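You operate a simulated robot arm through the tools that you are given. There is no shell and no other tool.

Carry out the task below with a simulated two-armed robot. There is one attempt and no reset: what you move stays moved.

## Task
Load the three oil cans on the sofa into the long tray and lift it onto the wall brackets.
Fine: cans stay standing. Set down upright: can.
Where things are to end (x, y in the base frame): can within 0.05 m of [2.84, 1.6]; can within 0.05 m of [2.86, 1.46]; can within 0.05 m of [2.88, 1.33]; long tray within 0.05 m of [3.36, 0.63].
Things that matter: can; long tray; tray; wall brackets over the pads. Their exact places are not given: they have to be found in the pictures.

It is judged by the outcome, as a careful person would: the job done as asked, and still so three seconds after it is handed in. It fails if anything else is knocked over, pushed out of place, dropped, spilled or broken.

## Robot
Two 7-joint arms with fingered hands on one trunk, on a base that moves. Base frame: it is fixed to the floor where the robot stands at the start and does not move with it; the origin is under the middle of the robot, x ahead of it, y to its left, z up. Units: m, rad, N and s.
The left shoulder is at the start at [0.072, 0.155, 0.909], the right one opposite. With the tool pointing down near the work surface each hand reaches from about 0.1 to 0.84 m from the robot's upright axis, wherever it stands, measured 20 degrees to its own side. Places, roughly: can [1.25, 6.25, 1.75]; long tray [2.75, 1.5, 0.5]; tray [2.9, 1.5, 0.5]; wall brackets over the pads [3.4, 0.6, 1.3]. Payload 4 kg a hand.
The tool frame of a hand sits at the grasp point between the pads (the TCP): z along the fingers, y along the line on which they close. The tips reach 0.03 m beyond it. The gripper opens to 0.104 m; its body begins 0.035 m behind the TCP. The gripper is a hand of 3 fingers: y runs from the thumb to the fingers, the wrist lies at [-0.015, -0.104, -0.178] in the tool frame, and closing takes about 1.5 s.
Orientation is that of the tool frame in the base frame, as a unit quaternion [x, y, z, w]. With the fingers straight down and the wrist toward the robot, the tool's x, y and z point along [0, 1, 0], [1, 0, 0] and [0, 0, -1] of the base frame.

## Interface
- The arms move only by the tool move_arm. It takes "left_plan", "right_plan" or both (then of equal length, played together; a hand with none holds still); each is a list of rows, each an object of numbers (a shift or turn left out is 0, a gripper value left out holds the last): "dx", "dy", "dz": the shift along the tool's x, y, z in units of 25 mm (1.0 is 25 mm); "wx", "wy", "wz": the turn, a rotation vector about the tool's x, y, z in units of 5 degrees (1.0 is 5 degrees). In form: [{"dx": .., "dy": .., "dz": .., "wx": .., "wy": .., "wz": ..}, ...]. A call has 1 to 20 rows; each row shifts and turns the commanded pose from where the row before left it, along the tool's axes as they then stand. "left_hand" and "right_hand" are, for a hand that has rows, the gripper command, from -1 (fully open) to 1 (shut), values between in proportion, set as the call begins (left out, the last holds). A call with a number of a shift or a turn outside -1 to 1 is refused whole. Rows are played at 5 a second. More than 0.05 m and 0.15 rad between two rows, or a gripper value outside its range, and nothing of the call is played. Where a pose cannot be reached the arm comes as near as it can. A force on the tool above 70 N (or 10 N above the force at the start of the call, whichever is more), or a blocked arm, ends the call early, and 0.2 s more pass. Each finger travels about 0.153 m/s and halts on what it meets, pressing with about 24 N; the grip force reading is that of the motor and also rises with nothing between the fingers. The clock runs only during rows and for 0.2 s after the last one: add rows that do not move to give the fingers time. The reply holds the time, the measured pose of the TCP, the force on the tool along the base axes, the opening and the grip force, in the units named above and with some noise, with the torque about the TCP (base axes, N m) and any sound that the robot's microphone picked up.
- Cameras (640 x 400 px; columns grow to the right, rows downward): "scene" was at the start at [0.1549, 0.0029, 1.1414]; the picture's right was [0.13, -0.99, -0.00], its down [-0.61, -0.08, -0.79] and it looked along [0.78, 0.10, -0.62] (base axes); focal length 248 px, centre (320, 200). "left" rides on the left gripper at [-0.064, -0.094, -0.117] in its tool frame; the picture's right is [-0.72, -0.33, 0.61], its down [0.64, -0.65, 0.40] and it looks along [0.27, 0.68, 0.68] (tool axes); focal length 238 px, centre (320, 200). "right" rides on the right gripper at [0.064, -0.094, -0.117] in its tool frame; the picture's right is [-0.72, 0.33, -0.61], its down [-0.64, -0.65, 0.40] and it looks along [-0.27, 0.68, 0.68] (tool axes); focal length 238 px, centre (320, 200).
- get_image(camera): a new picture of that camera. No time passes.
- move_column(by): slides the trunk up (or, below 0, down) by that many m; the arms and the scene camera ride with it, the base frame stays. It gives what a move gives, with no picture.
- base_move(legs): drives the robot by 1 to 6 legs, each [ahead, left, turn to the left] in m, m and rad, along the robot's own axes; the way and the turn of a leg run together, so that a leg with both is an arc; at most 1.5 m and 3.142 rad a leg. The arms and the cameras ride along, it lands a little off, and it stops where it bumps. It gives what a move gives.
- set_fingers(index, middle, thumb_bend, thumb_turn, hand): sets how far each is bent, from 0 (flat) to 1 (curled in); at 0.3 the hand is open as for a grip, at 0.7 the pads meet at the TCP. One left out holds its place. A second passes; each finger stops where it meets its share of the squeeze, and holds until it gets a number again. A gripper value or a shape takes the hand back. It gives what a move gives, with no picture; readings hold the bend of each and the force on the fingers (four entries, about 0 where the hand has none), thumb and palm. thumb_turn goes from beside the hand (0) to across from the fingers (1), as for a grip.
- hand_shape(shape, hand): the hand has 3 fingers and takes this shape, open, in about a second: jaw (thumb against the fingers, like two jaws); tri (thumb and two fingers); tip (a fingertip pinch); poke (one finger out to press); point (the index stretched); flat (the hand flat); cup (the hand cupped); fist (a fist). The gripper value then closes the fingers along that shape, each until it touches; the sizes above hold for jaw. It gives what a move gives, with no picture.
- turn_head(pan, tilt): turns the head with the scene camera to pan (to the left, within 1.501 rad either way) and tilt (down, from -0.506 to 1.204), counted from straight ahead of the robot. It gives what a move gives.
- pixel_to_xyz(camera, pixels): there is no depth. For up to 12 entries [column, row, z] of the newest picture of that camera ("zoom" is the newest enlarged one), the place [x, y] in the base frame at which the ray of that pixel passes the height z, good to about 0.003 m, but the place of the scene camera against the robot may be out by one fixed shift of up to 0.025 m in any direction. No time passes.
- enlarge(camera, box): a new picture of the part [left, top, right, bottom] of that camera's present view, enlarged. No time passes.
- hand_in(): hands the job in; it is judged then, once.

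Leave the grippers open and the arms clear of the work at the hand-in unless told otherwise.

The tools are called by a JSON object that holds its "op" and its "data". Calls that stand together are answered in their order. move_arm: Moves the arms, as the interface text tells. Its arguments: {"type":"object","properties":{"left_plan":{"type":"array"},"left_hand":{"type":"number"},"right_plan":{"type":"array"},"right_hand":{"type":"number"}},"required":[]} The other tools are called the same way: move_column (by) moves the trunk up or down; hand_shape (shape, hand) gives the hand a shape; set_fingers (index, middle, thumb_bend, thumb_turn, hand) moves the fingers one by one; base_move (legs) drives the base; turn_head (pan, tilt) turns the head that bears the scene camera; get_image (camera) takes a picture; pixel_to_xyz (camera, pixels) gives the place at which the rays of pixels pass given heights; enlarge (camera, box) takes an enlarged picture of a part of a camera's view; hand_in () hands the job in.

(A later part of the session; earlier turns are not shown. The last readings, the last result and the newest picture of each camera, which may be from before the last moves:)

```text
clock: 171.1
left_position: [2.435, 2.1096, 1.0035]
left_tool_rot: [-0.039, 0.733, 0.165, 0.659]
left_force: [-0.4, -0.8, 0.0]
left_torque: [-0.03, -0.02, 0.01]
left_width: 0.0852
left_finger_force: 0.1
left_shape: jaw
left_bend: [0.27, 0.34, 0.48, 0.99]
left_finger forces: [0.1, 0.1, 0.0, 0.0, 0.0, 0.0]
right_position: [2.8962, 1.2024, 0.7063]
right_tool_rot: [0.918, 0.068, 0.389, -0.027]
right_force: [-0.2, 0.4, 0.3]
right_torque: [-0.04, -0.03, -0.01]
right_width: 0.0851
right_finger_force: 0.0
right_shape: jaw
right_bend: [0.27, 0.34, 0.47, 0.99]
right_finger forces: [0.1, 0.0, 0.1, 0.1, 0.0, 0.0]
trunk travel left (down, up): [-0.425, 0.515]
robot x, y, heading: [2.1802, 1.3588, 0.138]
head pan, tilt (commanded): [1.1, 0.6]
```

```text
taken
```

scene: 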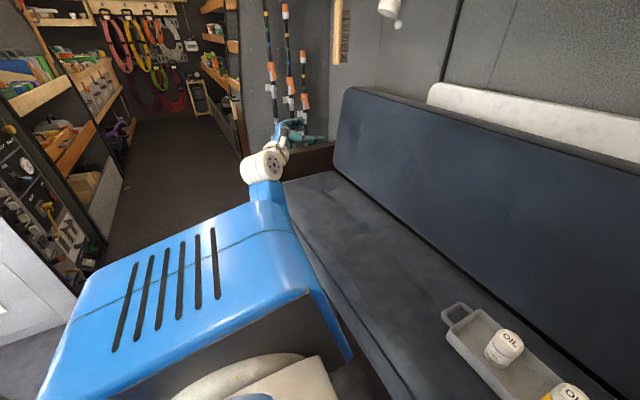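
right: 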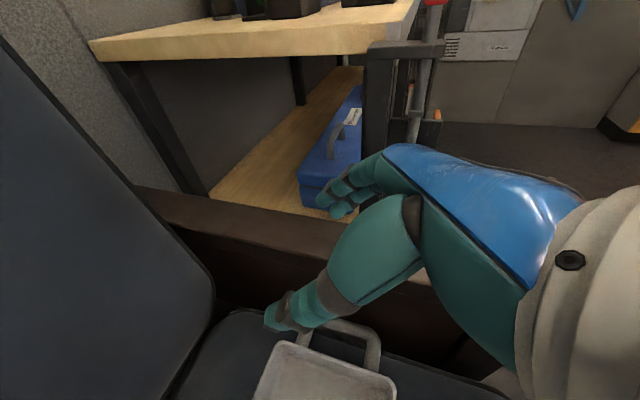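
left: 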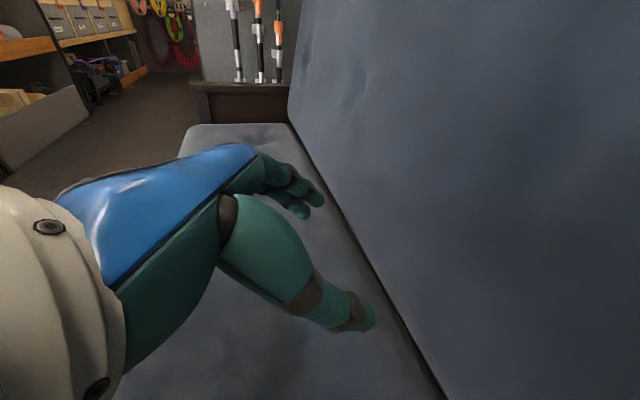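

Free movement. Next: up along an arc at my left side.

{"op": "move_arm", "data": {"left_plan": [{"dx": -0.9, "dy": 0.017, "dz": -0.35}, {"dx": -0.9, "dy": 0.017, "dz": -0.35}, {"dx": -0.9, "dy": 0.017, "dz": -0.35}, {"dx": -0.9, "dy": 0.017, "dz": -0.35}, {"dx": -0.9, "dy": 0.017, "dz": -0.35}, {"dx": -0.9, "dy": 0.017, "dz": -0.35}, {"dx": -0.9, "dy": 0.017, "dz": -0.35}, {"dx": -0.9, "dy": 0.017, "dz": -0.35}, {"dx": -0.9, "dy": 0.017, "dz": -0.35}, {"dx": -0.9, "dy": 0.017, "dz": -0.35}, {"dx": -0.9, "dy": 0.017, "dz": -0.35}, {"dx": -0.9, "dy": 0.017, "dz": -0.35}, {}]}}

{"op": "turn_head", "data": {"pan": 1.3, "tilt": 0.3}}

{"op": "get_image", "data": {"camera": "scene"}}

```text
clock: 173.9
left_position: [2.3694, 2.0377, 1.2781]
left_tool_rot: [-0.039, 0.733, 0.166, 0.658]
left_force: [-0.2, -0.5, 0.1]
left_torque: [-0.01, 0.0, 0.04]
left_width: 0.0854
left_finger_force: 0.1
left_shape: jaw
left_bend: [0.27, 0.34, 0.48, 0.99]
left_finger forces: [0.0, 0.0, 0.1, 0.1, 0.0, 0.0]
right_position: [2.8951, 1.2012, 0.7078]
right_tool_rot: [0.918, 0.068, 0.389, -0.026]
right_force: [-0.2, -0.7, 0.6]
right_torque: [0.0, -0.03, 0.0]
right_width: 0.0853
right_finger_force: 0.0
right_shape: jaw
right_bend: [0.27, 0.34, 0.47, 0.99]
right_finger forces: [0.0, 0.1, 0.0, 0.0, 0.0, 0.0]
trunk travel left (down, up): [-0.425, 0.515]
robot x, y, heading: [2.1779, 1.3528, 0.143]
head pan, tilt (commanded): [1.1, 0.6]
```

```text
clock: 174.7
left_position: [2.3703, 2.0385, 1.2782]
left_tool_rot: [-0.039, 0.733, 0.165, 0.658]
left_force: [0.0, 0.2, -0.1]
left_torque: [-0.02, 0.0, 0.02]
left_width: 0.0854
left_finger_force: 0.0
left_shape: jaw
left_bend: [0.27, 0.34, 0.48, 0.99]
left_finger forces: [0.0, 0.0, 0.0, 0.1, 0.1, 0.0]
right_position: [2.8948, 1.2018, 0.7082]
right_tool_rot: [0.918, 0.068, 0.389, -0.027]
right_force: [0.6, 0.1, 0.4]
right_torque: [0.02, 0.01, 0.01]
right_width: 0.085
right_finger_force: 0.0
right_shape: jaw
right_bend: [0.27, 0.34, 0.47, 0.99]
right_finger forces: [0.0, 0.1, 0.0, 0.0, 0.1, 0.0]
trunk travel left (down, up): [-0.425, 0.515]
robot x, y, heading: [2.1779, 1.3568, 0.138]
head pan, tilt (commanded): [1.3, 0.3]
```

```text
taken
```

scene: 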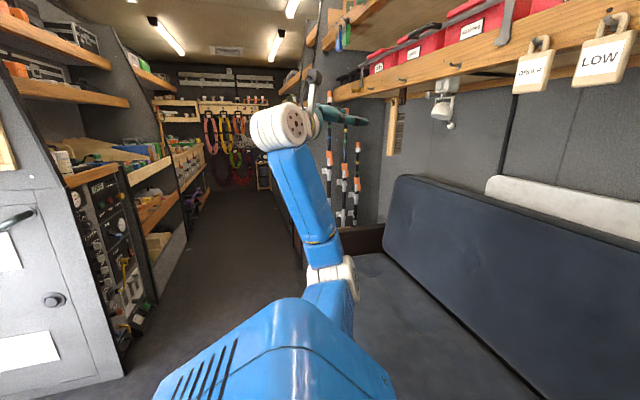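

{"op": "move_arm", "data": {"left_plan": [{"dx": -0.938, "dy": -0.832}, {"dx": -0.938, "dy": -0.832}, {"dx": -0.938, "dy": -0.832}, {"dx": -0.938, "dy": -0.832}, {"dx": -0.938, "dy": -0.832}, {"dx": -0.938, "dy": -0.832}, {"dx": -0.938, "dy": -0.832}, {"dx": -0.938, "dy": -0.832}, {}]}}

{"op": "turn_head", "data": {"pan": 1.0, "tilt": 0.2}}

{"op": "get_image", "data": {"camera": "scene"}}

```text
clock: 176.7
left_position: [2.4414, 1.8518, 1.4293]
left_tool_rot: [-0.039, 0.733, 0.164, 0.659]
left_force: [0.1, 0.6, -0.2]
left_torque: [-0.03, -0.05, -0.02]
left_width: 0.085
left_finger_force: 0.0
left_shape: jaw
left_bend: [0.27, 0.34, 0.48, 0.99]
left_finger forces: [0.0, 0.1, 0.0, 0.0, 0.0, 0.1]
right_position: [2.8951, 1.2023, 0.707]
right_tool_rot: [0.918, 0.068, 0.39, -0.025]
right_force: [0.0, -0.6, 0.8]
right_torque: [-0.01, 0.01, 0.01]
right_width: 0.0853
right_finger_force: 0.1
right_shape: jaw
right_bend: [0.27, 0.34, 0.47, 0.99]
right_finger forces: [0.1, 0.0, 0.1, 0.0, 0.0, 0.1]
trunk travel left (down, up): [-0.425, 0.515]
robot x, y, heading: [2.1758, 1.3575, 0.143]
head pan, tilt (commanded): [1.3, 0.3]
```

```text
clock: 177.5
left_position: [2.4412, 1.8521, 1.429]
left_tool_rot: [-0.039, 0.734, 0.165, 0.658]
left_force: [-0.7, 0.5, 0.3]
left_torque: [0.0, 0.01, 0.01]
left_width: 0.0851
left_finger_force: 0.0
left_shape: jaw
left_bend: [0.27, 0.34, 0.48, 0.99]
left_finger forces: [0.0, 0.0, 0.0, 0.0, 0.0, 0.0]
right_position: [2.8947, 1.2028, 0.7077]
right_tool_rot: [0.918, 0.068, 0.389, -0.026]
right_force: [0.0, 0.2, -0.4]
right_torque: [0.0, -0.02, -0.02]
right_width: 0.0852
right_finger_force: 0.1
right_shape: jaw
right_bend: [0.27, 0.34, 0.47, 0.99]
right_finger forces: [0.0, 0.1, 0.1, 0.0, 0.0, 0.0]
trunk travel left (down, up): [-0.425, 0.515]
robot x, y, heading: [2.173, 1.3586, 0.143]
head pan, tilt (commanded): [1.0, 0.201]
```

```text
taken
```

scene: 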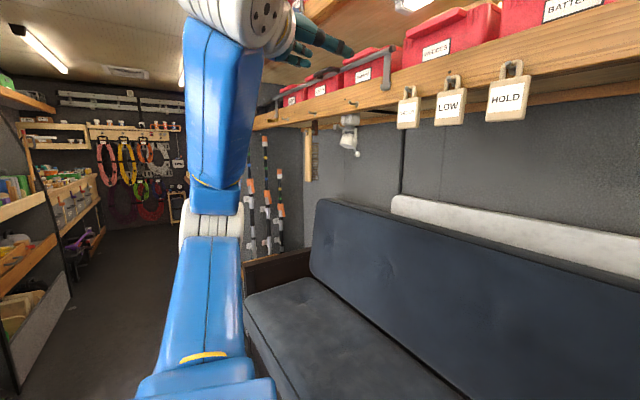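

The elbow is now on the left (outside) of the arm line. I bring the hand forward and down again from above.

{"op": "move_arm", "data": {"left_plan": [{"dx": 0.637, "dy": -0.436, "dz": 0.797}, {"dx": 0.637, "dy": -0.436, "dz": 0.797}, {"dx": 0.637, "dy": -0.436, "dz": 0.797}, {"dx": 0.637, "dy": -0.436, "dz": 0.797}, {"dx": 0.637, "dy": -0.436, "dz": 0.797}, {"dx": 0.637, "dy": -0.436, "dz": 0.797}, {"dx": 0.637, "dy": -0.436, "dz": 0.797}, {"dx": 0.637, "dy": -0.436, "dz": 0.797}, {"dx": 0.637, "dy": -0.436, "dz": 0.797}, {}]}}

{"op": "move_arm", "data": {"left_plan": [{"dx": 0.871, "dy": -0.509, "dz": 0.632}, {"dx": 0.871, "dy": -0.509, "dz": 0.632}, {"dx": 0.871, "dy": -0.509, "dz": 0.632}, {"dx": 0.871, "dy": -0.509, "dz": 0.632}, {"dx": 0.871, "dy": -0.509, "dz": 0.632}, {"dx": 0.871, "dy": -0.509, "dz": 0.632}, {"dx": 0.871, "dy": -0.509, "dz": 0.632}, {"dx": 0.871, "dy": -0.509, "dz": 0.632}, {"dx": 0.871, "dy": -0.509, "dz": 0.632}, {"dx": 0.871, "dy": -0.509, "dz": 0.632}, {}]}}

{"op": "turn_head", "data": {"pan": 0.4, "tilt": 0.6}}

{"op": "get_image", "data": {"camera": "scene"}}

```text
clock: 179.7
left_position: [2.618, 1.8346, 1.2567]
left_tool_rot: [-0.039, 0.733, 0.166, 0.658]
left_force: [0.9, 0.1, 0.1]
left_torque: [0.02, -0.01, 0.0]
left_width: 0.0851
left_finger_force: 0.1
left_shape: jaw
left_bend: [0.27, 0.34, 0.48, 0.99]
left_finger forces: [0.1, 0.1, 0.0, 0.0, 0.0, 0.0]
right_position: [2.8946, 1.2017, 0.7078]
right_tool_rot: [0.918, 0.068, 0.39, -0.027]
right_force: [0.0, -0.2, 0.5]
right_torque: [0.0, -0.01, -0.01]
right_width: 0.0854
right_finger_force: 0.0
right_shape: jaw
right_bend: [0.27, 0.34, 0.47, 0.99]
right_finger forces: [0.0, 0.0, 0.0, 0.0, 0.0, 0.0]
trunk travel left (down, up): [-0.425, 0.515]
robot x, y, heading: [2.1734, 1.3598, 0.145]
head pan, tilt (commanded): [1.0, 0.201]
```

```text
clock: 182.1
left_position: [2.7754, 1.7958, 1.0083]
left_tool_rot: [-0.039, 0.733, 0.165, 0.658]
left_force: [0.2, -0.2, 0.5]
left_torque: [-0.04, -0.01, 0.02]
left_width: 0.0853
left_finger_force: 0.0
left_shape: jaw
left_bend: [0.27, 0.34, 0.48, 0.99]
left_finger forces: [0.1, 0.0, 0.1, 0.0, 0.1, 0.0]
right_position: [2.8951, 1.2012, 0.7077]
right_tool_rot: [0.918, 0.067, 0.39, -0.027]
right_force: [-0.4, 0.9, -0.1]
right_torque: [0.01, 0.02, -0.01]
right_width: 0.0853
right_finger_force: 0.1
right_shape: jaw
right_bend: [0.27, 0.34, 0.47, 0.99]
right_finger forces: [0.1, 0.0, 0.0, 0.1, 0.0, 0.1]
trunk travel left (down, up): [-0.425, 0.515]
robot x, y, heading: [2.1782, 1.3609, 0.143]
head pan, tilt (commanded): [1.0, 0.201]
```

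```text
clock: 183.1
left_position: [2.7752, 1.7961, 1.0067]
left_tool_rot: [-0.038, 0.733, 0.165, 0.658]
left_force: [0.3, 0.1, -0.1]
left_torque: [0.02, -0.01, -0.02]
left_width: 0.0851
left_finger_force: 0.1
left_shape: jaw
left_bend: [0.27, 0.34, 0.48, 0.99]
left_finger forces: [0.0, 0.0, 0.1, 0.0, 0.0, 0.1]
right_position: [2.895, 1.2016, 0.7067]
right_tool_rot: [0.918, 0.068, 0.389, -0.027]
right_force: [0.4, -0.6, 0.3]
right_torque: [0.0, 0.0, 0.01]
right_width: 0.0851
right_finger_force: 0.1
right_shape: jaw
right_bend: [0.27, 0.34, 0.47, 0.99]
right_finger forces: [0.1, 0.0, 0.1, 0.0, 0.0, 0.1]
trunk travel left (down, up): [-0.425, 0.515]
robot x, y, heading: [2.1744, 1.3607, 0.146]
head pan, tilt (commanded): [0.4, 0.6]
```

```text
taken
```

scene: 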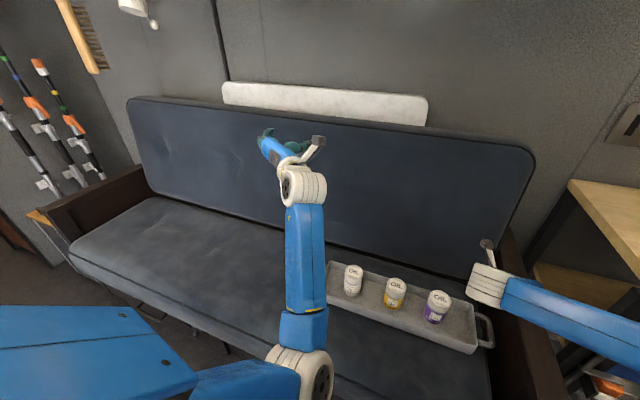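

The elbow fell back inside near the end – the fingers-forward posture passes a wrist singularity there. I repeat the loop (left, up), and this time tilt the fingers down gradually while coming forward.

{"op": "move_arm", "data": {"left_plan": [{"dx": 0.26, "dy": 0.89, "dz": -0.19}, {"dx": 0.26, "dy": 0.89, "dz": -0.19}, {"dx": 0.26, "dy": 0.89, "dz": -0.19}, {"dx": 0.26, "dy": 0.89, "dz": -0.19}, {"dx": 0.26, "dy": 0.89, "dz": -0.19}, {"dx": 0.26, "dy": 0.89, "dz": -0.19}, {"dx": 0.26, "dy": 0.89, "dz": -0.19}, {"dx": 0.26, "dy": 0.89, "dz": -0.19}, {"dx": 0.26, "dy": 0.89, "dz": -0.19}, {"dx": 0.26, "dy": 0.89, "dz": -0.19}, {"dx": 0.26, "dy": 0.89, "dz": -0.19}, {"dx": 0.26, "dy": 0.89, "dz": -0.19}, {"dx": 0.1, "dy": 0.736, "dz": -0.93}, {"dx": 0.1, "dy": 0.736, "dz": -0.93}, {"dx": 0.1, "dy": 0.736, "dz": -0.93}, {"dx": 0.1, "dy": 0.736, "dz": -0.93}, {"dx": 0.1, "dy": 0.736, "dz": -0.93}, {"dx": 0.1, "dy": 0.736, "dz": -0.93}, {"dx": 0.1, "dy": 0.736, "dz": -0.93}, {"dx": 0.1, "dy": 0.736, "dz": -0.93}]}}

{"op": "move_arm", "data": {"left_plan": [{"dx": -0.9, "dy": 0.017, "dz": -0.35}, {"dx": -0.9, "dy": 0.017, "dz": -0.35}, {"dx": -0.9, "dy": 0.017, "dz": -0.35}, {"dx": -0.9, "dy": 0.017, "dz": -0.35}, {"dx": -0.9, "dy": 0.017, "dz": -0.35}, {"dx": -0.9, "dy": 0.017, "dz": -0.35}, {"dx": -0.9, "dy": 0.017, "dz": -0.35}, {"dx": -0.9, "dy": 0.017, "dz": -0.35}, {"dx": -0.9, "dy": 0.017, "dz": -0.35}, {"dx": -0.9, "dy": 0.017, "dz": -0.35}, {"dx": -0.9, "dy": 0.017, "dz": -0.35}, {"dx": -0.9, "dy": 0.017, "dz": -0.35}, {}]}}

{"op": "move_arm", "data": {"left_plan": [{"dx": -0.938, "dy": -0.832}, {"dx": -0.938, "dy": -0.832}, {"dx": -0.938, "dy": -0.832}, {"dx": -0.938, "dy": -0.832}, {"dx": -0.938, "dy": -0.832}, {"dx": -0.938, "dy": -0.832}, {"dx": -0.938, "dy": -0.832}, {"dx": -0.938, "dy": -0.832}, {}]}}

{"op": "turn_head", "data": {"pan": 1.0, "tilt": 0.2}}

{"op": "get_image", "data": {"camera": "scene"}}

```text
clock: 187.3
left_position: [2.4164, 2.1321, 1.0082]
left_tool_rot: [-0.038, 0.733, 0.165, 0.658]
left_force: [1.0, 0.4, -0.1]
left_torque: [-0.01, -0.01, -0.02]
left_width: 0.0853
left_finger_force: 0.0
left_shape: jaw
left_bend: [0.27, 0.34, 0.48, 0.99]
left_finger forces: [0.0, 0.0, 0.0, 0.0, 0.0, 0.0]
right_position: [2.8946, 1.2026, 0.7089]
right_tool_rot: [0.918, 0.068, 0.39, -0.026]
right_force: [-0.3, -0.5, -0.2]
right_torque: [-0.01, -0.01, -0.02]
right_width: 0.0853
right_finger_force: 0.0
right_shape: jaw
right_bend: [0.27, 0.34, 0.47, 0.99]
right_finger forces: [0.1, 0.0, 0.1, 0.0, 0.1, 0.0]
trunk travel left (down, up): [-0.425, 0.515]
robot x, y, heading: [2.177, 1.3621, 0.141]
head pan, tilt (commanded): [0.4, 0.6]
```

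```text
clock: 190.1
left_position: [2.351, 2.0641, 1.2807]
left_tool_rot: [-0.038, 0.734, 0.164, 0.658]
left_force: [-0.4, 0.5, 0.1]
left_torque: [0.01, 0.0, -0.01]
left_width: 0.0853
left_finger_force: 0.1
left_shape: jaw
left_bend: [0.27, 0.34, 0.48, 0.99]
left_finger forces: [0.0, 0.0, 0.0, 0.0, 0.0, 0.1]
right_position: [2.8942, 1.2028, 0.7075]
right_tool_rot: [0.919, 0.069, 0.388, -0.026]
right_force: [0.1, -0.1, 0.7]
right_torque: [0.01, -0.01, 0.03]
right_width: 0.0853
right_finger_force: 0.1
right_shape: jaw
right_bend: [0.27, 0.34, 0.47, 0.99]
right_finger forces: [0.0, 0.0, 0.1, 0.0, 0.0, 0.0]
trunk travel left (down, up): [-0.425, 0.515]
robot x, y, heading: [2.1765, 1.3589, 0.143]
head pan, tilt (commanded): [0.4, 0.6]
```

```text
clock: 192.1
left_position: [2.4209, 1.8745, 1.4319]
left_tool_rot: [-0.039, 0.733, 0.166, 0.658]
left_force: [-0.4, 0.2, -1.4]
left_torque: [0.0, 0.0, 0.0]
left_width: 0.085
left_finger_force: 0.0
left_shape: jaw
left_bend: [0.27, 0.34, 0.48, 0.99]
left_finger forces: [0.0, 0.1, 0.0, 0.1, 0.0, 0.0]
right_position: [2.8951, 1.2024, 0.7088]
right_tool_rot: [0.918, 0.069, 0.389, -0.026]
right_force: [-0.6, -0.2, -0.3]
right_torque: [0.0, -0.01, 0.0]
right_width: 0.0851
right_finger_force: 0.1
right_shape: jaw
right_bend: [0.27, 0.34, 0.47, 0.99]
right_finger forces: [0.0, 0.1, 0.0, 0.1, 0.0, 0.0]
trunk travel left (down, up): [-0.425, 0.515]
robot x, y, heading: [2.1769, 1.3584, 0.146]
head pan, tilt (commanded): [0.4, 0.6]
```

```text
clock: 193.1
left_position: [2.4206, 1.8749, 1.4317]
left_tool_rot: [-0.04, 0.733, 0.164, 0.659]
left_force: [0.1, 0.4, -0.7]
left_torque: [0.0, 0.02, 0.05]
left_width: 0.085
left_finger_force: 0.0
left_shape: jaw
left_bend: [0.27, 0.34, 0.48, 0.99]
left_finger forces: [0.1, 0.0, 0.0, 0.0, 0.0, 0.1]
right_position: [2.8948, 1.2024, 0.7086]
right_tool_rot: [0.919, 0.068, 0.389, -0.026]
right_force: [-0.3, -1.1, -0.1]
right_torque: [0.0, 0.01, 0.01]
right_width: 0.0853
right_finger_force: 0.1
right_shape: jaw
right_bend: [0.27, 0.34, 0.47, 0.99]
right_finger forces: [0.2, 0.0, 0.1, 0.0, 0.0, 0.1]
trunk travel left (down, up): [-0.425, 0.515]
robot x, y, heading: [2.1751, 1.3567, 0.144]
head pan, tilt (commanded): [1.0, 0.201]
```

```text
taken
```

scene: 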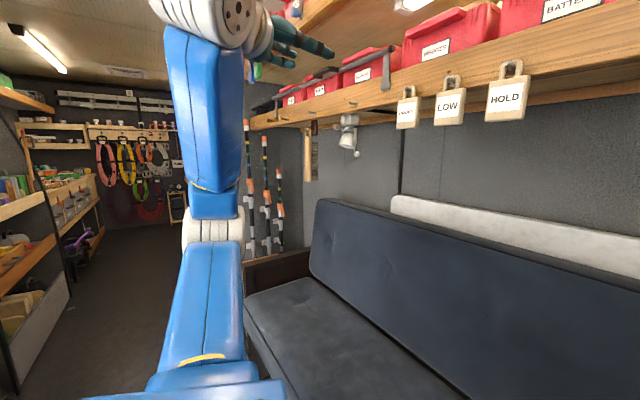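

The elbow is outside again with the hand up. Now I come forward and down while tilting the fingers to the 45° posture.

{"op": "move_arm", "data": {"left_plan": [{"dx": 0.71, "dy": -0.24, "dz": 0.75, "wx": 0.169, "wy": 0.564, "wz": -0.095}, {"dx": 0.71, "dy": -0.24, "dz": 0.75, "wx": 0.169, "wy": 0.564, "wz": -0.095}, {"dx": 0.71, "dy": -0.24, "dz": 0.75, "wx": 0.169, "wy": 0.564, "wz": -0.095}, {"dx": 0.71, "dy": -0.24, "dz": 0.75, "wx": 0.169, "wy": 0.564, "wz": -0.095}, {"dx": 0.71, "dy": -0.24, "dz": 0.75, "wx": 0.169, "wy": 0.564, "wz": -0.095}, {"dx": 0.71, "dy": -0.24, "dz": 0.75, "wx": 0.169, "wy": 0.564, "wz": -0.095}, {"dx": 0.71, "dy": -0.24, "dz": 0.75, "wx": 0.169, "wy": 0.564, "wz": -0.095}, {"dx": 0.41, "dy": -0.24, "dz": 0.947, "wx": 0.169, "wy": 0.564, "wz": -0.095}, {"dx": 0.41, "dy": -0.24, "dz": 0.947, "wx": 0.169, "wy": 0.564, "wz": -0.095}, {"dx": 0.41, "dy": -0.24, "dz": 0.947, "wx": 0.169, "wy": 0.564, "wz": -0.095}, {"dx": 0.41, "dy": -0.24, "dz": 0.947, "wx": 0.169, "wy": 0.564, "wz": -0.095}, {"dx": 0.41, "dy": -0.24, "dz": 0.947, "wx": 0.169, "wy": 0.564, "wz": -0.095}, {"dx": 0.41, "dy": -0.24, "dz": 0.947, "wx": 0.169, "wy": 0.564, "wz": -0.095}, {"dx": 0.41, "dy": -0.24, "dz": 0.947, "wx": 0.169, "wy": 0.564, "wz": -0.095}, {}]}}

{"op": "turn_head", "data": {"pan": 0.7, "tilt": 0.4}}

{"op": "get_image", "data": {"camera": "scene"}}

```text
clock: 196.3
left_position: [2.6242, 1.8668, 1.1241]
left_tool_rot: [-0.066, 0.922, 0.029, 0.381]
left_force: [-0.7, -0.4, -0.2]
left_torque: [-0.01, -0.01, 0.01]
left_width: 0.0852
left_finger_force: 0.0
left_shape: jaw
left_bend: [0.27, 0.34, 0.48, 0.99]
left_finger forces: [0.0, 0.1, 0.1, 0.1, 0.1, 0.0]
right_position: [2.8944, 1.2024, 0.7079]
right_tool_rot: [0.918, 0.069, 0.39, -0.026]
right_force: [0.6, 0.6, -0.2]
right_torque: [0.01, -0.02, 0.02]
right_width: 0.0853
right_finger_force: 0.1
right_shape: jaw
right_bend: [0.27, 0.34, 0.47, 0.99]
right_finger forces: [0.0, 0.1, 0.0, 0.0, 0.0, 0.0]
trunk travel left (down, up): [-0.425, 0.515]
robot x, y, heading: [2.1773, 1.3573, 0.145]
head pan, tilt (commanded): [1.0, 0.201]
```

```text
clock: 197.1
left_position: [2.6245, 1.8679, 1.1247]
left_tool_rot: [-0.067, 0.922, 0.029, 0.381]
left_force: [0.3, 0.3, 0.7]
left_torque: [0.0, 0.01, -0.02]
left_width: 0.0852
left_finger_force: 0.1
left_shape: jaw
left_bend: [0.27, 0.34, 0.48, 0.99]
left_finger forces: [0.1, 0.0, 0.0, 0.0, 0.1, 0.0]
right_position: [2.895, 1.2026, 0.7075]
right_tool_rot: [0.918, 0.069, 0.389, -0.027]
right_force: [0.0, -0.4, -0.5]
right_torque: [0.01, -0.01, -0.01]
right_width: 0.0851
right_finger_force: 0.1
right_shape: jaw
right_bend: [0.27, 0.34, 0.47, 0.99]
right_finger forces: [0.0, 0.0, 0.0, 0.1, 0.1, 0.1]
trunk travel left (down, up): [-0.425, 0.515]
robot x, y, heading: [2.1743, 1.3573, 0.146]
head pan, tilt (commanded): [0.7, 0.4]
```

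```text
taken
```

scene: 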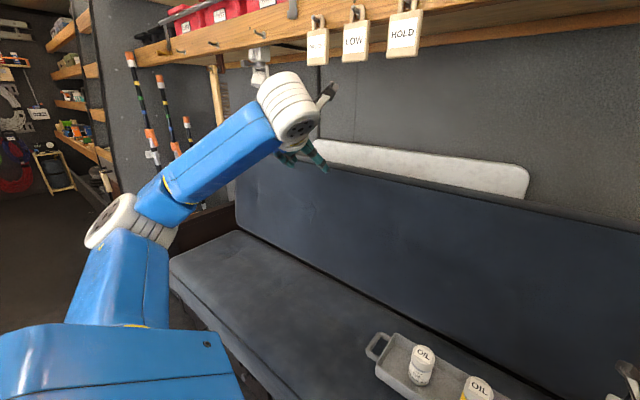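

The left elbow is now clearly outside and the posture exact. I move the left hand down toward the left handle, half way first.

{"op": "move_arm", "data": {"left_plan": [{"dx": 0.396, "dy": -0.363, "dz": 0.938}, {"dx": 0.396, "dy": -0.363, "dz": 0.938}, {"dx": 0.396, "dy": -0.363, "dz": 0.938}, {"dx": 0.396, "dy": -0.363, "dz": 0.938}, {"dx": 0.396, "dy": -0.363, "dz": 0.938}, {"dx": 0.396, "dy": -0.363, "dz": 0.938}, {"dx": 0.396, "dy": -0.363, "dz": 0.938}, {"dx": 0.396, "dy": -0.363, "dz": 0.938}, {"dx": 0.396, "dy": -0.363, "dz": 0.938}, {}]}}

{"op": "turn_head", "data": {"pan": 0.3, "tilt": 0.8}}

{"op": "get_image", "data": {"camera": "scene"}}

```text
clock: 199.3
left_position: [2.7187, 1.7982, 0.9118]
left_tool_rot: [-0.066, 0.922, 0.03, 0.381]
left_force: [-0.1, -1.1, 0.6]
left_torque: [0.0, 0.01, 0.02]
left_width: 0.0852
left_finger_force: 0.0
left_shape: jaw
left_bend: [0.27, 0.34, 0.48, 0.99]
left_finger forces: [0.1, 0.1, 0.0, 0.0, 0.0, 0.0]
right_position: [2.8959, 1.2012, 0.7061]
right_tool_rot: [0.918, 0.069, 0.39, -0.026]
right_force: [0.0, 0.1, -0.4]
right_torque: [0.01, -0.01, -0.05]
right_width: 0.0855
right_finger_force: 0.0
right_shape: jaw
right_bend: [0.27, 0.34, 0.47, 0.99]
right_finger forces: [0.0, 0.1, 0.0, 0.0, 0.0, 0.0]
trunk travel left (down, up): [-0.425, 0.515]
robot x, y, heading: [2.1774, 1.3618, 0.141]
head pan, tilt (commanded): [0.7, 0.4]
```

```text
clock: 200.2
left_position: [2.7183, 1.799, 0.9123]
left_tool_rot: [-0.066, 0.922, 0.031, 0.381]
left_force: [0.2, 0.0, -0.3]
left_torque: [-0.01, 0.0, -0.02]
left_width: 0.0853
left_finger_force: 0.1
left_shape: jaw
left_bend: [0.27, 0.34, 0.48, 0.99]
left_finger forces: [0.0, 0.0, 0.0, 0.0, 0.0, 0.1]
right_position: [2.8951, 1.2014, 0.7077]
right_tool_rot: [0.918, 0.069, 0.389, -0.026]
right_force: [0.5, 0.0, -0.5]
right_torque: [0.0, -0.02, 0.01]
right_width: 0.0853
right_finger_force: 0.0
right_shape: jaw
right_bend: [0.27, 0.34, 0.47, 0.99]
right_finger forces: [0.0, 0.0, 0.0, 0.0, 0.0, 0.0]
trunk travel left (down, up): [-0.425, 0.515]
robot x, y, heading: [2.1762, 1.3591, 0.142]
head pan, tilt (commanded): [0.3, 0.799]
```

```text
taken
```

scene: 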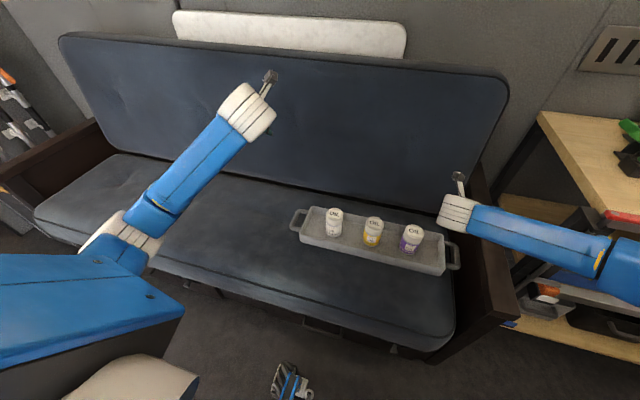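

Good: elbows both outside. I continue to the point above the left handle.

{"op": "move_arm", "data": {"left_plan": [{"dx": 0.396, "dy": -0.363, "dz": 0.938}, {"dx": 0.396, "dy": -0.363, "dz": 0.938}, {"dx": 0.396, "dy": -0.363, "dz": 0.938}, {"dx": 0.396, "dy": -0.363, "dz": 0.938}, {"dx": 0.396, "dy": -0.363, "dz": 0.938}, {"dx": 0.396, "dy": -0.363, "dz": 0.938}, {"dx": 0.396, "dy": -0.363, "dz": 0.938}, {"dx": 0.396, "dy": -0.363, "dz": 0.938}, {"dx": 0.396, "dy": -0.363, "dz": 0.938}, {}]}}

{"op": "turn_head", "data": {"pan": 0.0, "tilt": 0.9}}

{"op": "get_image", "data": {"camera": "scene"}}

{"op": "get_image", "data": {"camera": "left"}}

{"op": "get_image", "data": {"camera": "right"}}

```text
clock: 202.4
left_position: [2.8159, 1.7314, 0.698]
left_tool_rot: [-0.065, 0.922, 0.029, 0.381]
left_force: [-0.1, 0.3, 0.5]
left_torque: [0.01, -0.01, 0.0]
left_width: 0.0855
left_finger_force: 0.0
left_shape: jaw
left_bend: [0.27, 0.34, 0.48, 0.99]
left_finger forces: [0.0, 0.0, 0.1, 0.1, 0.0, 0.0]
right_position: [2.8948, 1.2015, 0.708]
right_tool_rot: [0.918, 0.068, 0.39, -0.028]
right_force: [-0.8, -0.1, -0.1]
right_torque: [0.0, -0.01, 0.01]
right_width: 0.0853
right_finger_force: 0.1
right_shape: jaw
right_bend: [0.27, 0.34, 0.47, 0.99]
right_finger forces: [0.1, 0.1, 0.0, 0.1, 0.1, 0.0]
trunk travel left (down, up): [-0.425, 0.515]
robot x, y, heading: [2.1768, 1.3611, 0.146]
head pan, tilt (commanded): [0.3, 0.799]
```

```text
clock: 203.2
left_position: [2.8155, 1.731, 0.6983]
left_tool_rot: [-0.065, 0.922, 0.031, 0.381]
left_force: [-0.7, 0.2, 0.3]
left_torque: [-0.01, -0.01, 0.07]
left_width: 0.0852
left_finger_force: 0.0
left_shape: jaw
left_bend: [0.27, 0.34, 0.48, 0.99]
left_finger forces: [0.0, 0.0, 0.0, 0.0, 0.1, 0.1]
right_position: [2.8961, 1.2014, 0.7083]
right_tool_rot: [0.918, 0.068, 0.39, -0.028]
right_force: [-0.4, -0.2, -0.5]
right_torque: [0.04, 0.01, 0.03]
right_width: 0.0853
right_finger_force: 0.1
right_shape: jaw
right_bend: [0.27, 0.34, 0.47, 0.99]
right_finger forces: [0.0, 0.1, 0.0, 0.0, 0.0, 0.0]
trunk travel left (down, up): [-0.425, 0.515]
robot x, y, heading: [2.1794, 1.3598, 0.142]
head pan, tilt (commanded): [0.0, 0.901]
```

```text
taken
```

scene: 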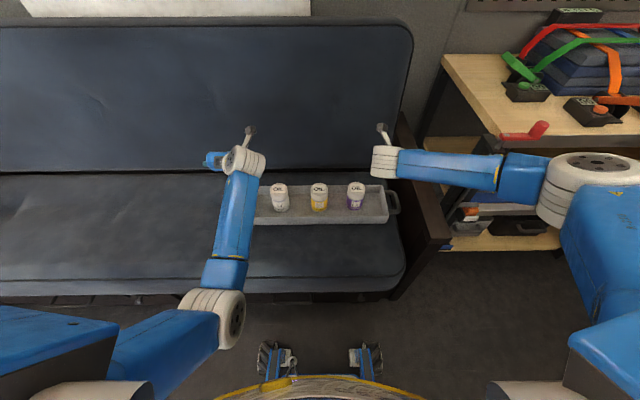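

```text
taken
```

left: 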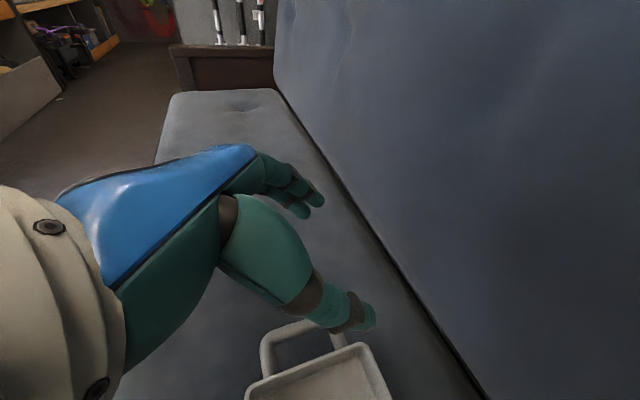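

```text
taken
```

right: 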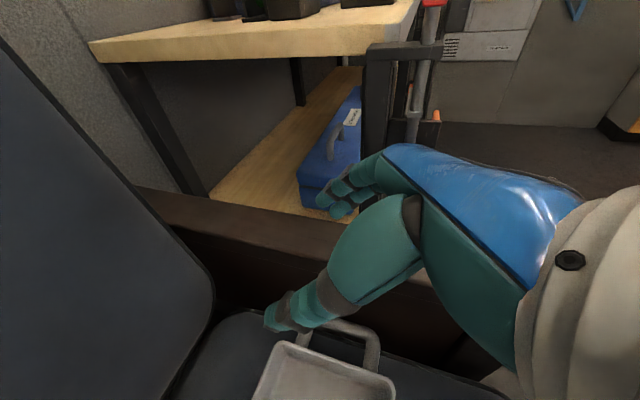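

{"op": "enlarge", "data": {"camera": "left", "box": [220, 280, 420, 400]}}

{"op": "enlarge", "data": {"camera": "right", "box": [230, 280, 430, 400]}}

```text
3.20 times, centred on (320, 340) of left
```

zoom: 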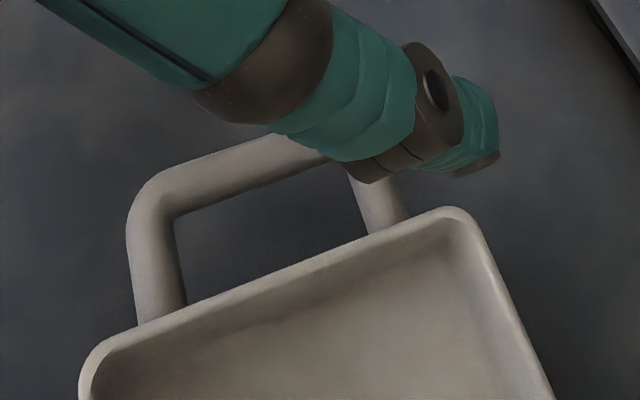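

```text
3.20 times, centred on (330, 340) of right
```

zoom: 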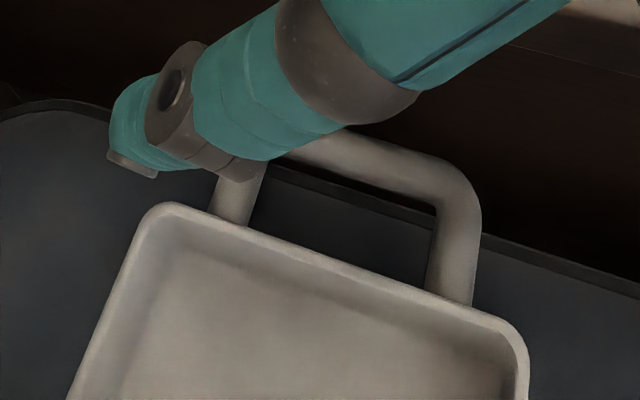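

{"op": "pixel_to_xyz", "data": {"camera": "left", "pixels": [[248, 393, 0.5], [364, 343, 0.5], [292, 331, 0.485], [267, 346, 0.485], [292, 331, 0.5], [270, 377, 0.5], [342, 348, 0.5]]}}

{"op": "pixel_to_xyz", "data": {"camera": "right", "pixels": [[280, 342, 0.5], [391, 382, 0.5], [346, 327.5, 0.485], [372, 337, 0.485], [346, 327.5, 0.5], [303, 345, 0.5], [372, 371, 0.5]]}}

```text
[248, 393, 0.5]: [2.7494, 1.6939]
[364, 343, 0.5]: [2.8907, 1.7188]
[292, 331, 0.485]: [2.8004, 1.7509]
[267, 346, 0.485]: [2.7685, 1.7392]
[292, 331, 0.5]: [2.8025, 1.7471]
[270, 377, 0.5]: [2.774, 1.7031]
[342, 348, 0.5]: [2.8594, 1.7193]
```

```text
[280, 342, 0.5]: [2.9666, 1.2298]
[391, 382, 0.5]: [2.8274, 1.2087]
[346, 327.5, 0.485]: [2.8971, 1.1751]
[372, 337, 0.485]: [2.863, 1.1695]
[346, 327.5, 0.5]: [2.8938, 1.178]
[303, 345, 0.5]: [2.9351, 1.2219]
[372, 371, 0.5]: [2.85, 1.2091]
```

Measured again from the hand cameras: bars at ±0.290 m, end walls at ±0.246 m from the tray middle; my TCPs are at +0.272 / −0.264, which suits gripping bar and wall together. I descend vertically part-way (≈ 0.14 m) and check.

{"op": "move_arm", "data": {"left_plan": [{"dx": 0.765, "dz": 0.765}, {"dx": 0.765, "dz": 0.765}, {"dx": 0.765, "dz": 0.765}, {"dx": 0.765, "dz": 0.765}, {"dx": 0.765, "dz": 0.765}, {}], "right_plan": [{"dx": -0.8, "dz": 0.8}, {"dx": -0.8, "dz": 0.8}, {"dx": -0.8, "dz": 0.8}, {"dx": -0.8, "dz": 0.8}, {"dx": -0.8, "dz": 0.8}, {}]}}

{"op": "get_image", "data": {"camera": "left"}}

{"op": "get_image", "data": {"camera": "right"}}

{"op": "get_image", "data": {"camera": "scene"}}

```text
clock: 204.3
left_position: [2.8114, 1.7323, 0.5796]
left_tool_rot: [-0.066, 0.921, 0.028, 0.383]
left_force: [0.8, 0.5, -0.7]
left_torque: [-0.01, 0.01, 0.04]
left_width: 0.0854
left_finger_force: 0.0
left_shape: jaw
left_bend: [0.27, 0.34, 0.48, 0.99]
left_finger forces: [0.0, 0.0, 0.1, 0.0, 0.1, 0.0]
right_position: [2.9078, 1.2097, 0.6095]
right_tool_rot: [0.907, 0.076, 0.413, -0.019]
right_force: [-17.4, 7.8, 51.8]
right_torque: [-3.41, -1.42, -1.01]
right_width: 0.088
right_finger_force: 0.1
right_shape: jaw
right_bend: [0.27, 0.3, 0.47, 0.99]
right_finger forces: [0.3, 52.4, 0.1, 0.0, 0.0, 0.1]
trunk travel left (down, up): [-0.425, 0.515]
robot x, y, heading: [2.1758, 1.3594, 0.144]
head pan, tilt (commanded): [0.0, 0.901]
stopped in row 5 (right hand): the force on the tool passed its limit at 82 N (the readings are from after the stop); the commanded pose is now the measured one
```

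```text
taken
```

left: 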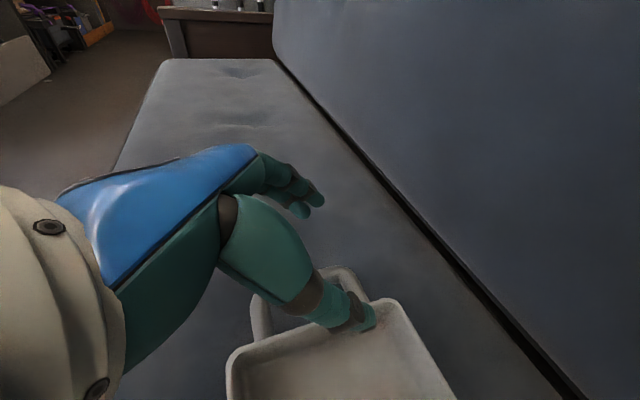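

```text
taken
```

right: 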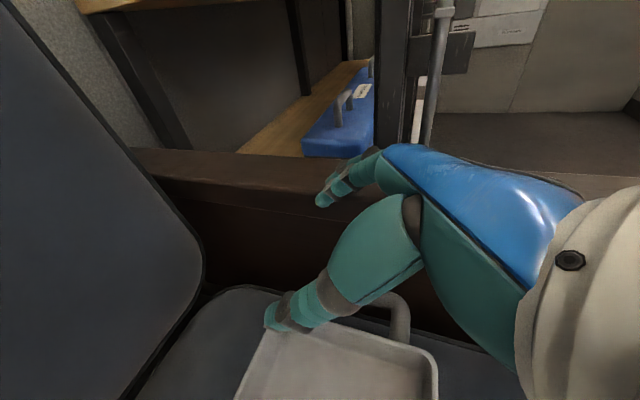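

```text
taken
```

scene: 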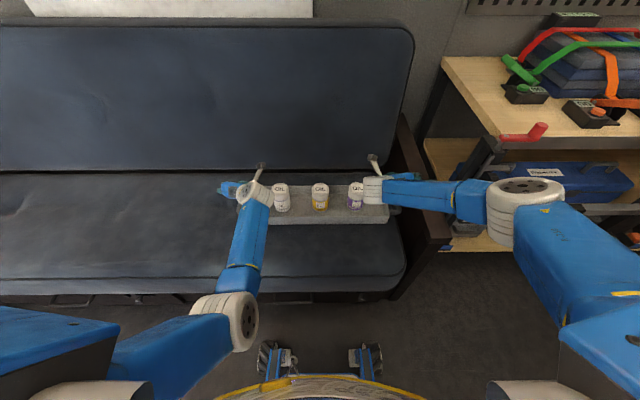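

The right middle finger hit the armrest's top edge (52 N). I raise the right hand right away and keep the left one still.

{"op": "move_arm", "data": {"right_plan": [{"dx": 0.7, "dz": -0.7}, {"dx": 0.7, "dz": -0.7}, {"dx": 0.7, "dz": -0.7}, {"dx": 0.5, "dz": -0.5}, {}]}}

{"op": "get_image", "data": {"camera": "right"}}

{"op": "enlarge", "data": {"camera": "scene", "box": [210, 140, 430, 280]}}

```text
clock: 205.5
left_position: [2.8145, 1.7309, 0.5766]
left_tool_rot: [-0.065, 0.922, 0.03, 0.38]
left_force: [0.9, 0.4, 0.4]
left_torque: [0.0, -0.05, -0.01]
left_width: 0.085
left_finger_force: 0.1
left_shape: jaw
left_bend: [0.27, 0.34, 0.48, 0.99]
left_finger forces: [0.0, 0.0, 0.1, 0.1, 0.0, 0.1]
right_position: [2.8995, 1.2067, 0.6866]
right_tool_rot: [0.912, 0.072, 0.402, -0.024]
right_force: [0.0, -0.2, 0.2]
right_torque: [0.01, 0.01, -0.02]
right_width: 0.0852
right_finger_force: 0.0
right_shape: jaw
right_bend: [0.27, 0.34, 0.47, 0.99]
right_finger forces: [0.1, 0.1, 0.1, 0.0, 0.0, 0.1]
trunk travel left (down, up): [-0.425, 0.515]
robot x, y, heading: [2.1754, 1.3606, 0.143]
head pan, tilt (commanded): [0.0, 0.901]
```

```text
taken
```

right: 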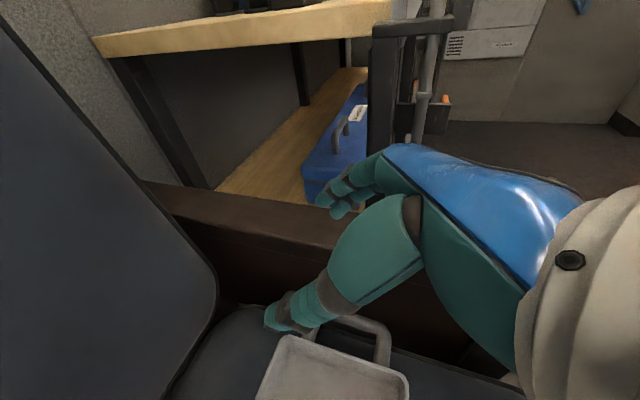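

```text
2.86 times, centred on (320, 210) of scene
```

zoom: 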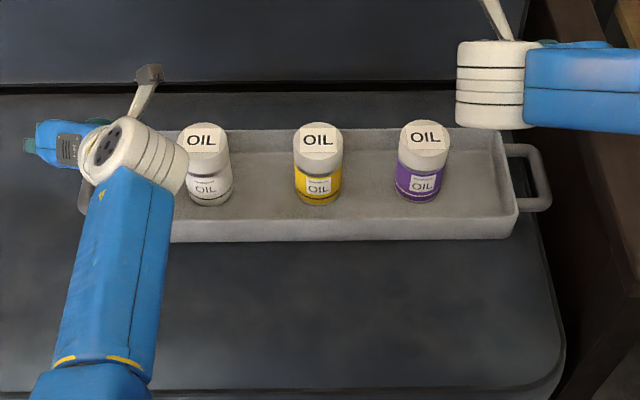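

The tray and cans are unmoved. Since the right side is too tight, I'll first grip the left handle and drag the tray gently to the left. Left hand down to z ≈ 0.482.

{"op": "move_arm", "data": {"left_plan": [{"dx": 0.669, "dz": 0.669}, {"dx": 0.669, "dz": 0.669}, {"dx": 0.669, "dz": 0.669}, {"dx": 0.669, "dz": 0.669}, {}]}}

{"op": "get_image", "data": {"camera": "left"}}

{"op": "enlarge", "data": {"camera": "scene", "box": [180, 130, 340, 250]}}

```text
clock: 206.7
left_position: [2.8144, 1.7323, 0.4833]
left_tool_rot: [-0.066, 0.922, 0.031, 0.381]
left_force: [-0.2, 0.1, 0.5]
left_torque: [-0.01, 0.0, 0.04]
left_width: 0.0852
left_finger_force: 0.1
left_shape: jaw
left_bend: [0.27, 0.34, 0.48, 0.99]
left_finger forces: [0.0, 0.0, 0.0, 0.1, 0.0, 0.0]
right_position: [2.9007, 1.208, 0.6859]
right_tool_rot: [0.913, 0.072, 0.401, -0.025]
right_force: [-0.4, -0.1, 0.4]
right_torque: [0.02, 0.02, 0.0]
right_width: 0.0853
right_finger_force: 0.1
right_shape: jaw
right_bend: [0.27, 0.34, 0.47, 0.99]
right_finger forces: [0.0, 0.0, 0.0, 0.0, 0.1, 0.0]
trunk travel left (down, up): [-0.425, 0.515]
robot x, y, heading: [2.1758, 1.3596, 0.143]
head pan, tilt (commanded): [0.0, 0.901]
```

```text
taken
```

left: 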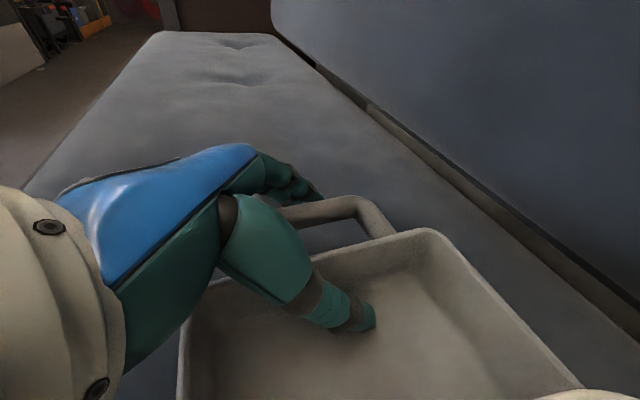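

```text
3.33 times, centred on (260, 190) of scene
```

zoom: 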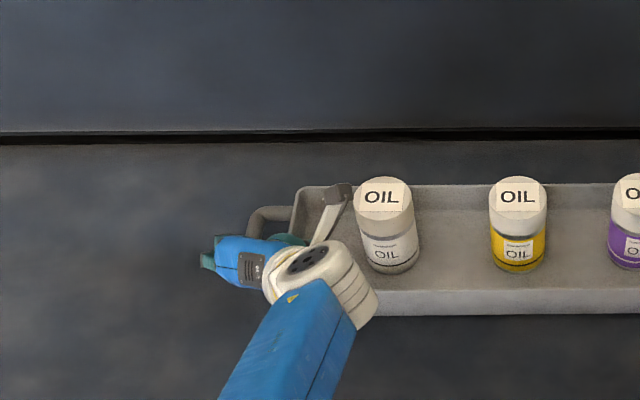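

The left thumb is inside the tray, the fingers outside the bar, no contact yet. I close the left hand.

{"op": "move_arm", "data": {"left_plan": [{}, {}, {}, {}, {}, {}, {}, {}], "left_hand": 1}}

{"op": "get_image", "data": {"camera": "left"}}

{"op": "enlarge", "data": {"camera": "scene", "box": [180, 130, 400, 260]}}

```text
clock: 208.5
left_position: [2.8139, 1.7312, 0.4824]
left_tool_rot: [-0.068, 0.922, 0.031, 0.381]
left_force: [0.0, 3.2, 0.3]
left_torque: [-0.5, -0.04, -0.3]
left_width: 0.0335
left_finger_force: 24.0
left_shape: jaw
left_bend: [0.75, 0.71, 0.71, 1.0]
left_finger forces: [15.0, 9.4, 0.0, 0.0, 22.1, 0.0]
right_position: [2.9005, 1.2074, 0.6864]
right_tool_rot: [0.912, 0.073, 0.402, -0.023]
right_force: [0.7, 0.4, 0.5]
right_torque: [0.0, -0.02, -0.01]
right_width: 0.0852
right_finger_force: 0.1
right_shape: jaw
right_bend: [0.27, 0.34, 0.47, 0.99]
right_finger forces: [0.1, 0.0, 0.0, 0.1, 0.0, 0.0]
trunk travel left (down, up): [-0.425, 0.515]
robot x, y, heading: [2.176, 1.3592, 0.145]
head pan, tilt (commanded): [0.0, 0.901]
```

```text
taken
```

left: 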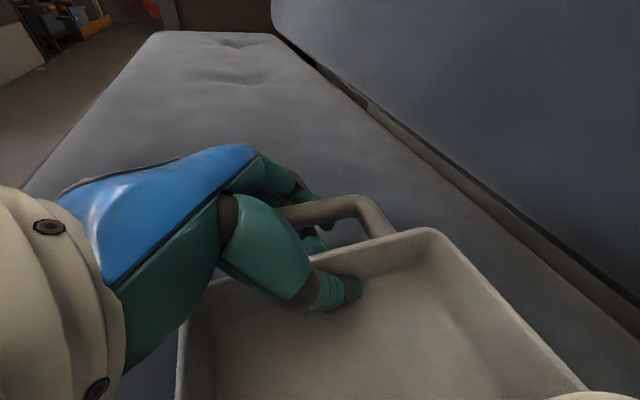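

```text
2.91 times, centred on (290, 195) of scene
```

zoom: 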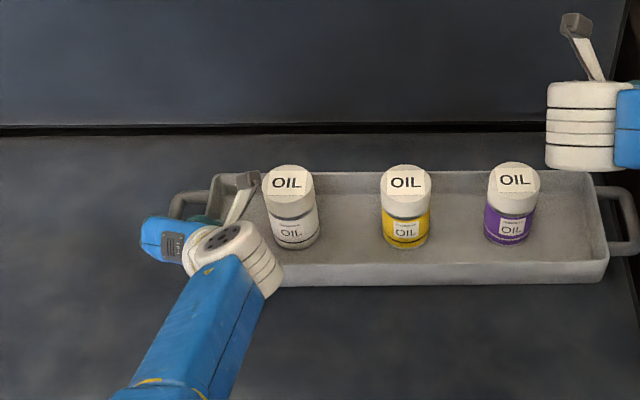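

The left fingers have wrapped under the bar and pinch the end wall against the thumb – a firm grip (24 N). I drag the tray slowly 0.09 m to the left along its length.

{"op": "move_arm", "data": {"left_plan": [{"dy": 0.15}, {"dy": 0.3}, {"dy": 0.3}, {"dy": 0.3}, {"dy": 0.3}, {"dy": 0.3}, {"dy": 0.3}, {"dy": 0.3}, {"dy": 0.3}, {"dy": 0.3}, {"dy": 0.3}, {"dy": 0.3}, {"dy": 0.15}, {}, {}]}}

{"op": "get_image", "data": {"camera": "scene"}}

{"op": "get_image", "data": {"camera": "right"}}

```text
clock: 211.7
left_position: [2.8033, 1.8205, 0.4826]
left_tool_rot: [-0.067, 0.922, 0.031, 0.381]
left_force: [0.9, -3.5, -0.3]
left_torque: [-0.49, -0.06, -0.24]
left_width: 0.0329
left_finger_force: 24.0
left_shape: jaw
left_bend: [0.75, 0.71, 0.71, 1.0]
left_finger forces: [14.4, 7.5, 0.1, 0.0, 24.8, 0.0]
right_position: [2.9003, 1.2081, 0.6848]
right_tool_rot: [0.912, 0.072, 0.403, -0.024]
right_force: [-0.7, 0.3, -0.7]
right_torque: [-0.03, -0.01, 0.0]
right_width: 0.0853
right_finger_force: 0.0
right_shape: jaw
right_bend: [0.27, 0.34, 0.47, 0.99]
right_finger forces: [0.0, 0.0, 0.1, 0.0, 0.0, 0.0]
trunk travel left (down, up): [-0.425, 0.515]
robot x, y, heading: [2.1789, 1.3623, 0.143]
head pan, tilt (commanded): [0.0, 0.901]
```

```text
taken
```

scene: 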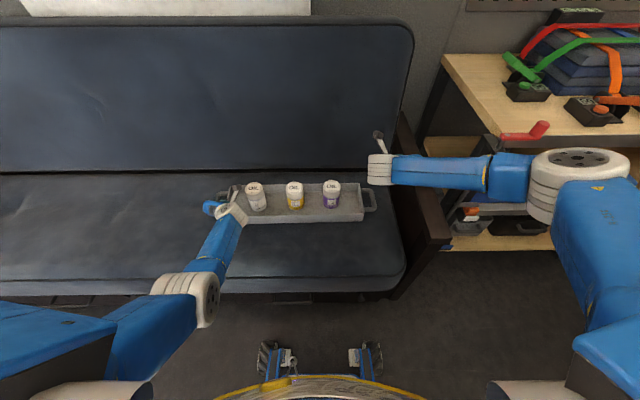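

```text
taken
```

right: 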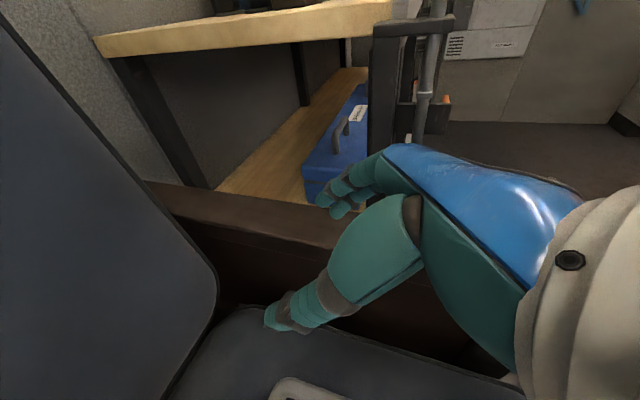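

The tray slid 0.09 m left; all cans stand. The right handle now has about 12 cm to the armrest. I bring the right hand above it and correct its small tilt.

{"op": "move_arm", "data": {"right_plan": [{"dx": -0.387, "dy": -0.609, "dz": 0.349, "wy": -0.1, "wz": 0.033}, {"dx": -0.387, "dy": -0.609, "dz": 0.349, "wy": -0.1, "wz": 0.033}, {"dx": -0.387, "dy": -0.609, "dz": 0.349, "wy": -0.1, "wz": 0.033}, {"dx": -0.387, "dy": -0.609, "dz": 0.349, "wy": -0.1, "wz": 0.033}, {"dx": -0.387, "dy": -0.609, "dz": 0.349, "wy": -0.1, "wz": 0.033}, {}]}}

{"op": "get_image", "data": {"camera": "right"}}

{"op": "enlarge", "data": {"camera": "right", "box": [230, 280, 430, 400]}}

```text
clock: 213.1
left_position: [2.8021, 1.8202, 0.4821]
left_tool_rot: [-0.066, 0.922, 0.03, 0.381]
left_force: [-0.1, -1.9, 0.5]
left_torque: [-0.5, -0.09, -0.23]
left_width: 0.0329
left_finger_force: 23.9
left_shape: jaw
left_bend: [0.75, 0.71, 0.71, 1.0]
left_finger forces: [14.6, 7.7, 0.1, 0.1, 24.5, 0.1]
right_position: [2.8877, 1.2824, 0.62]
right_tool_rot: [0.922, 0.067, 0.381, -0.025]
right_force: [-0.4, 0.1, -0.8]
right_torque: [0.01, 0.03, 0.01]
right_width: 0.0852
right_finger_force: 0.1
right_shape: jaw
right_bend: [0.27, 0.34, 0.47, 0.99]
right_finger forces: [0.1, 0.0, 0.1, 0.0, 0.1, 0.0]
trunk travel left (down, up): [-0.425, 0.515]
robot x, y, heading: [2.1768, 1.3589, 0.14]
head pan, tilt (commanded): [0.0, 0.901]
```

```text
taken
```

right: 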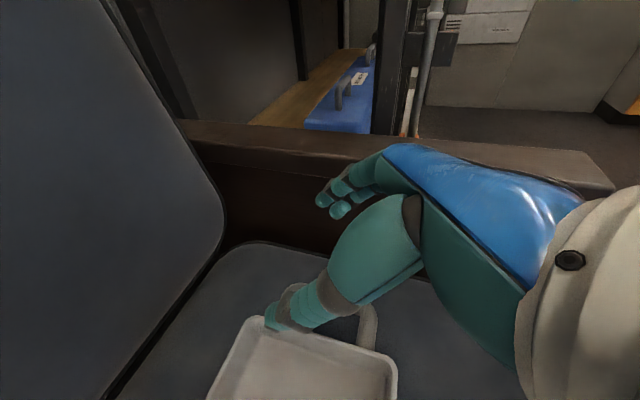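

```text
3.20 times, centred on (330, 340) of right
```

zoom: 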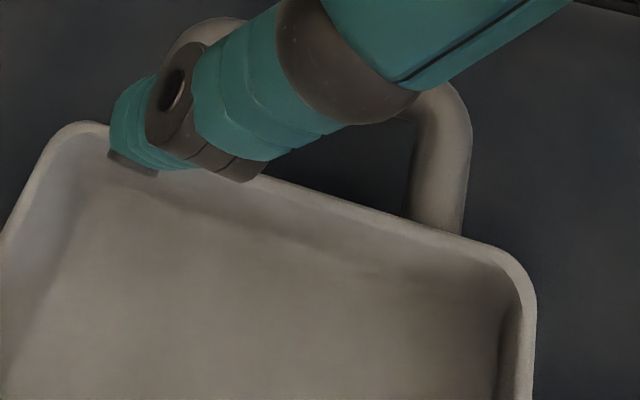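

{"op": "pixel_to_xyz", "data": {"camera": "right", "pixels": [[257, 317, 0.5], [392, 365, 0.5], [367, 348, 0.5], [330, 333, 0.5], [371, 315, 0.487], [292, 288, 0.487]]}}

```text
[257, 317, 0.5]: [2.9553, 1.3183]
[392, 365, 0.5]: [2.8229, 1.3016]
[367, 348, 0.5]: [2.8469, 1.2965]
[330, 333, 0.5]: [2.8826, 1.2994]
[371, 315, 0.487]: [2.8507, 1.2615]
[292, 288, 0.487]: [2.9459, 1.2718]
```

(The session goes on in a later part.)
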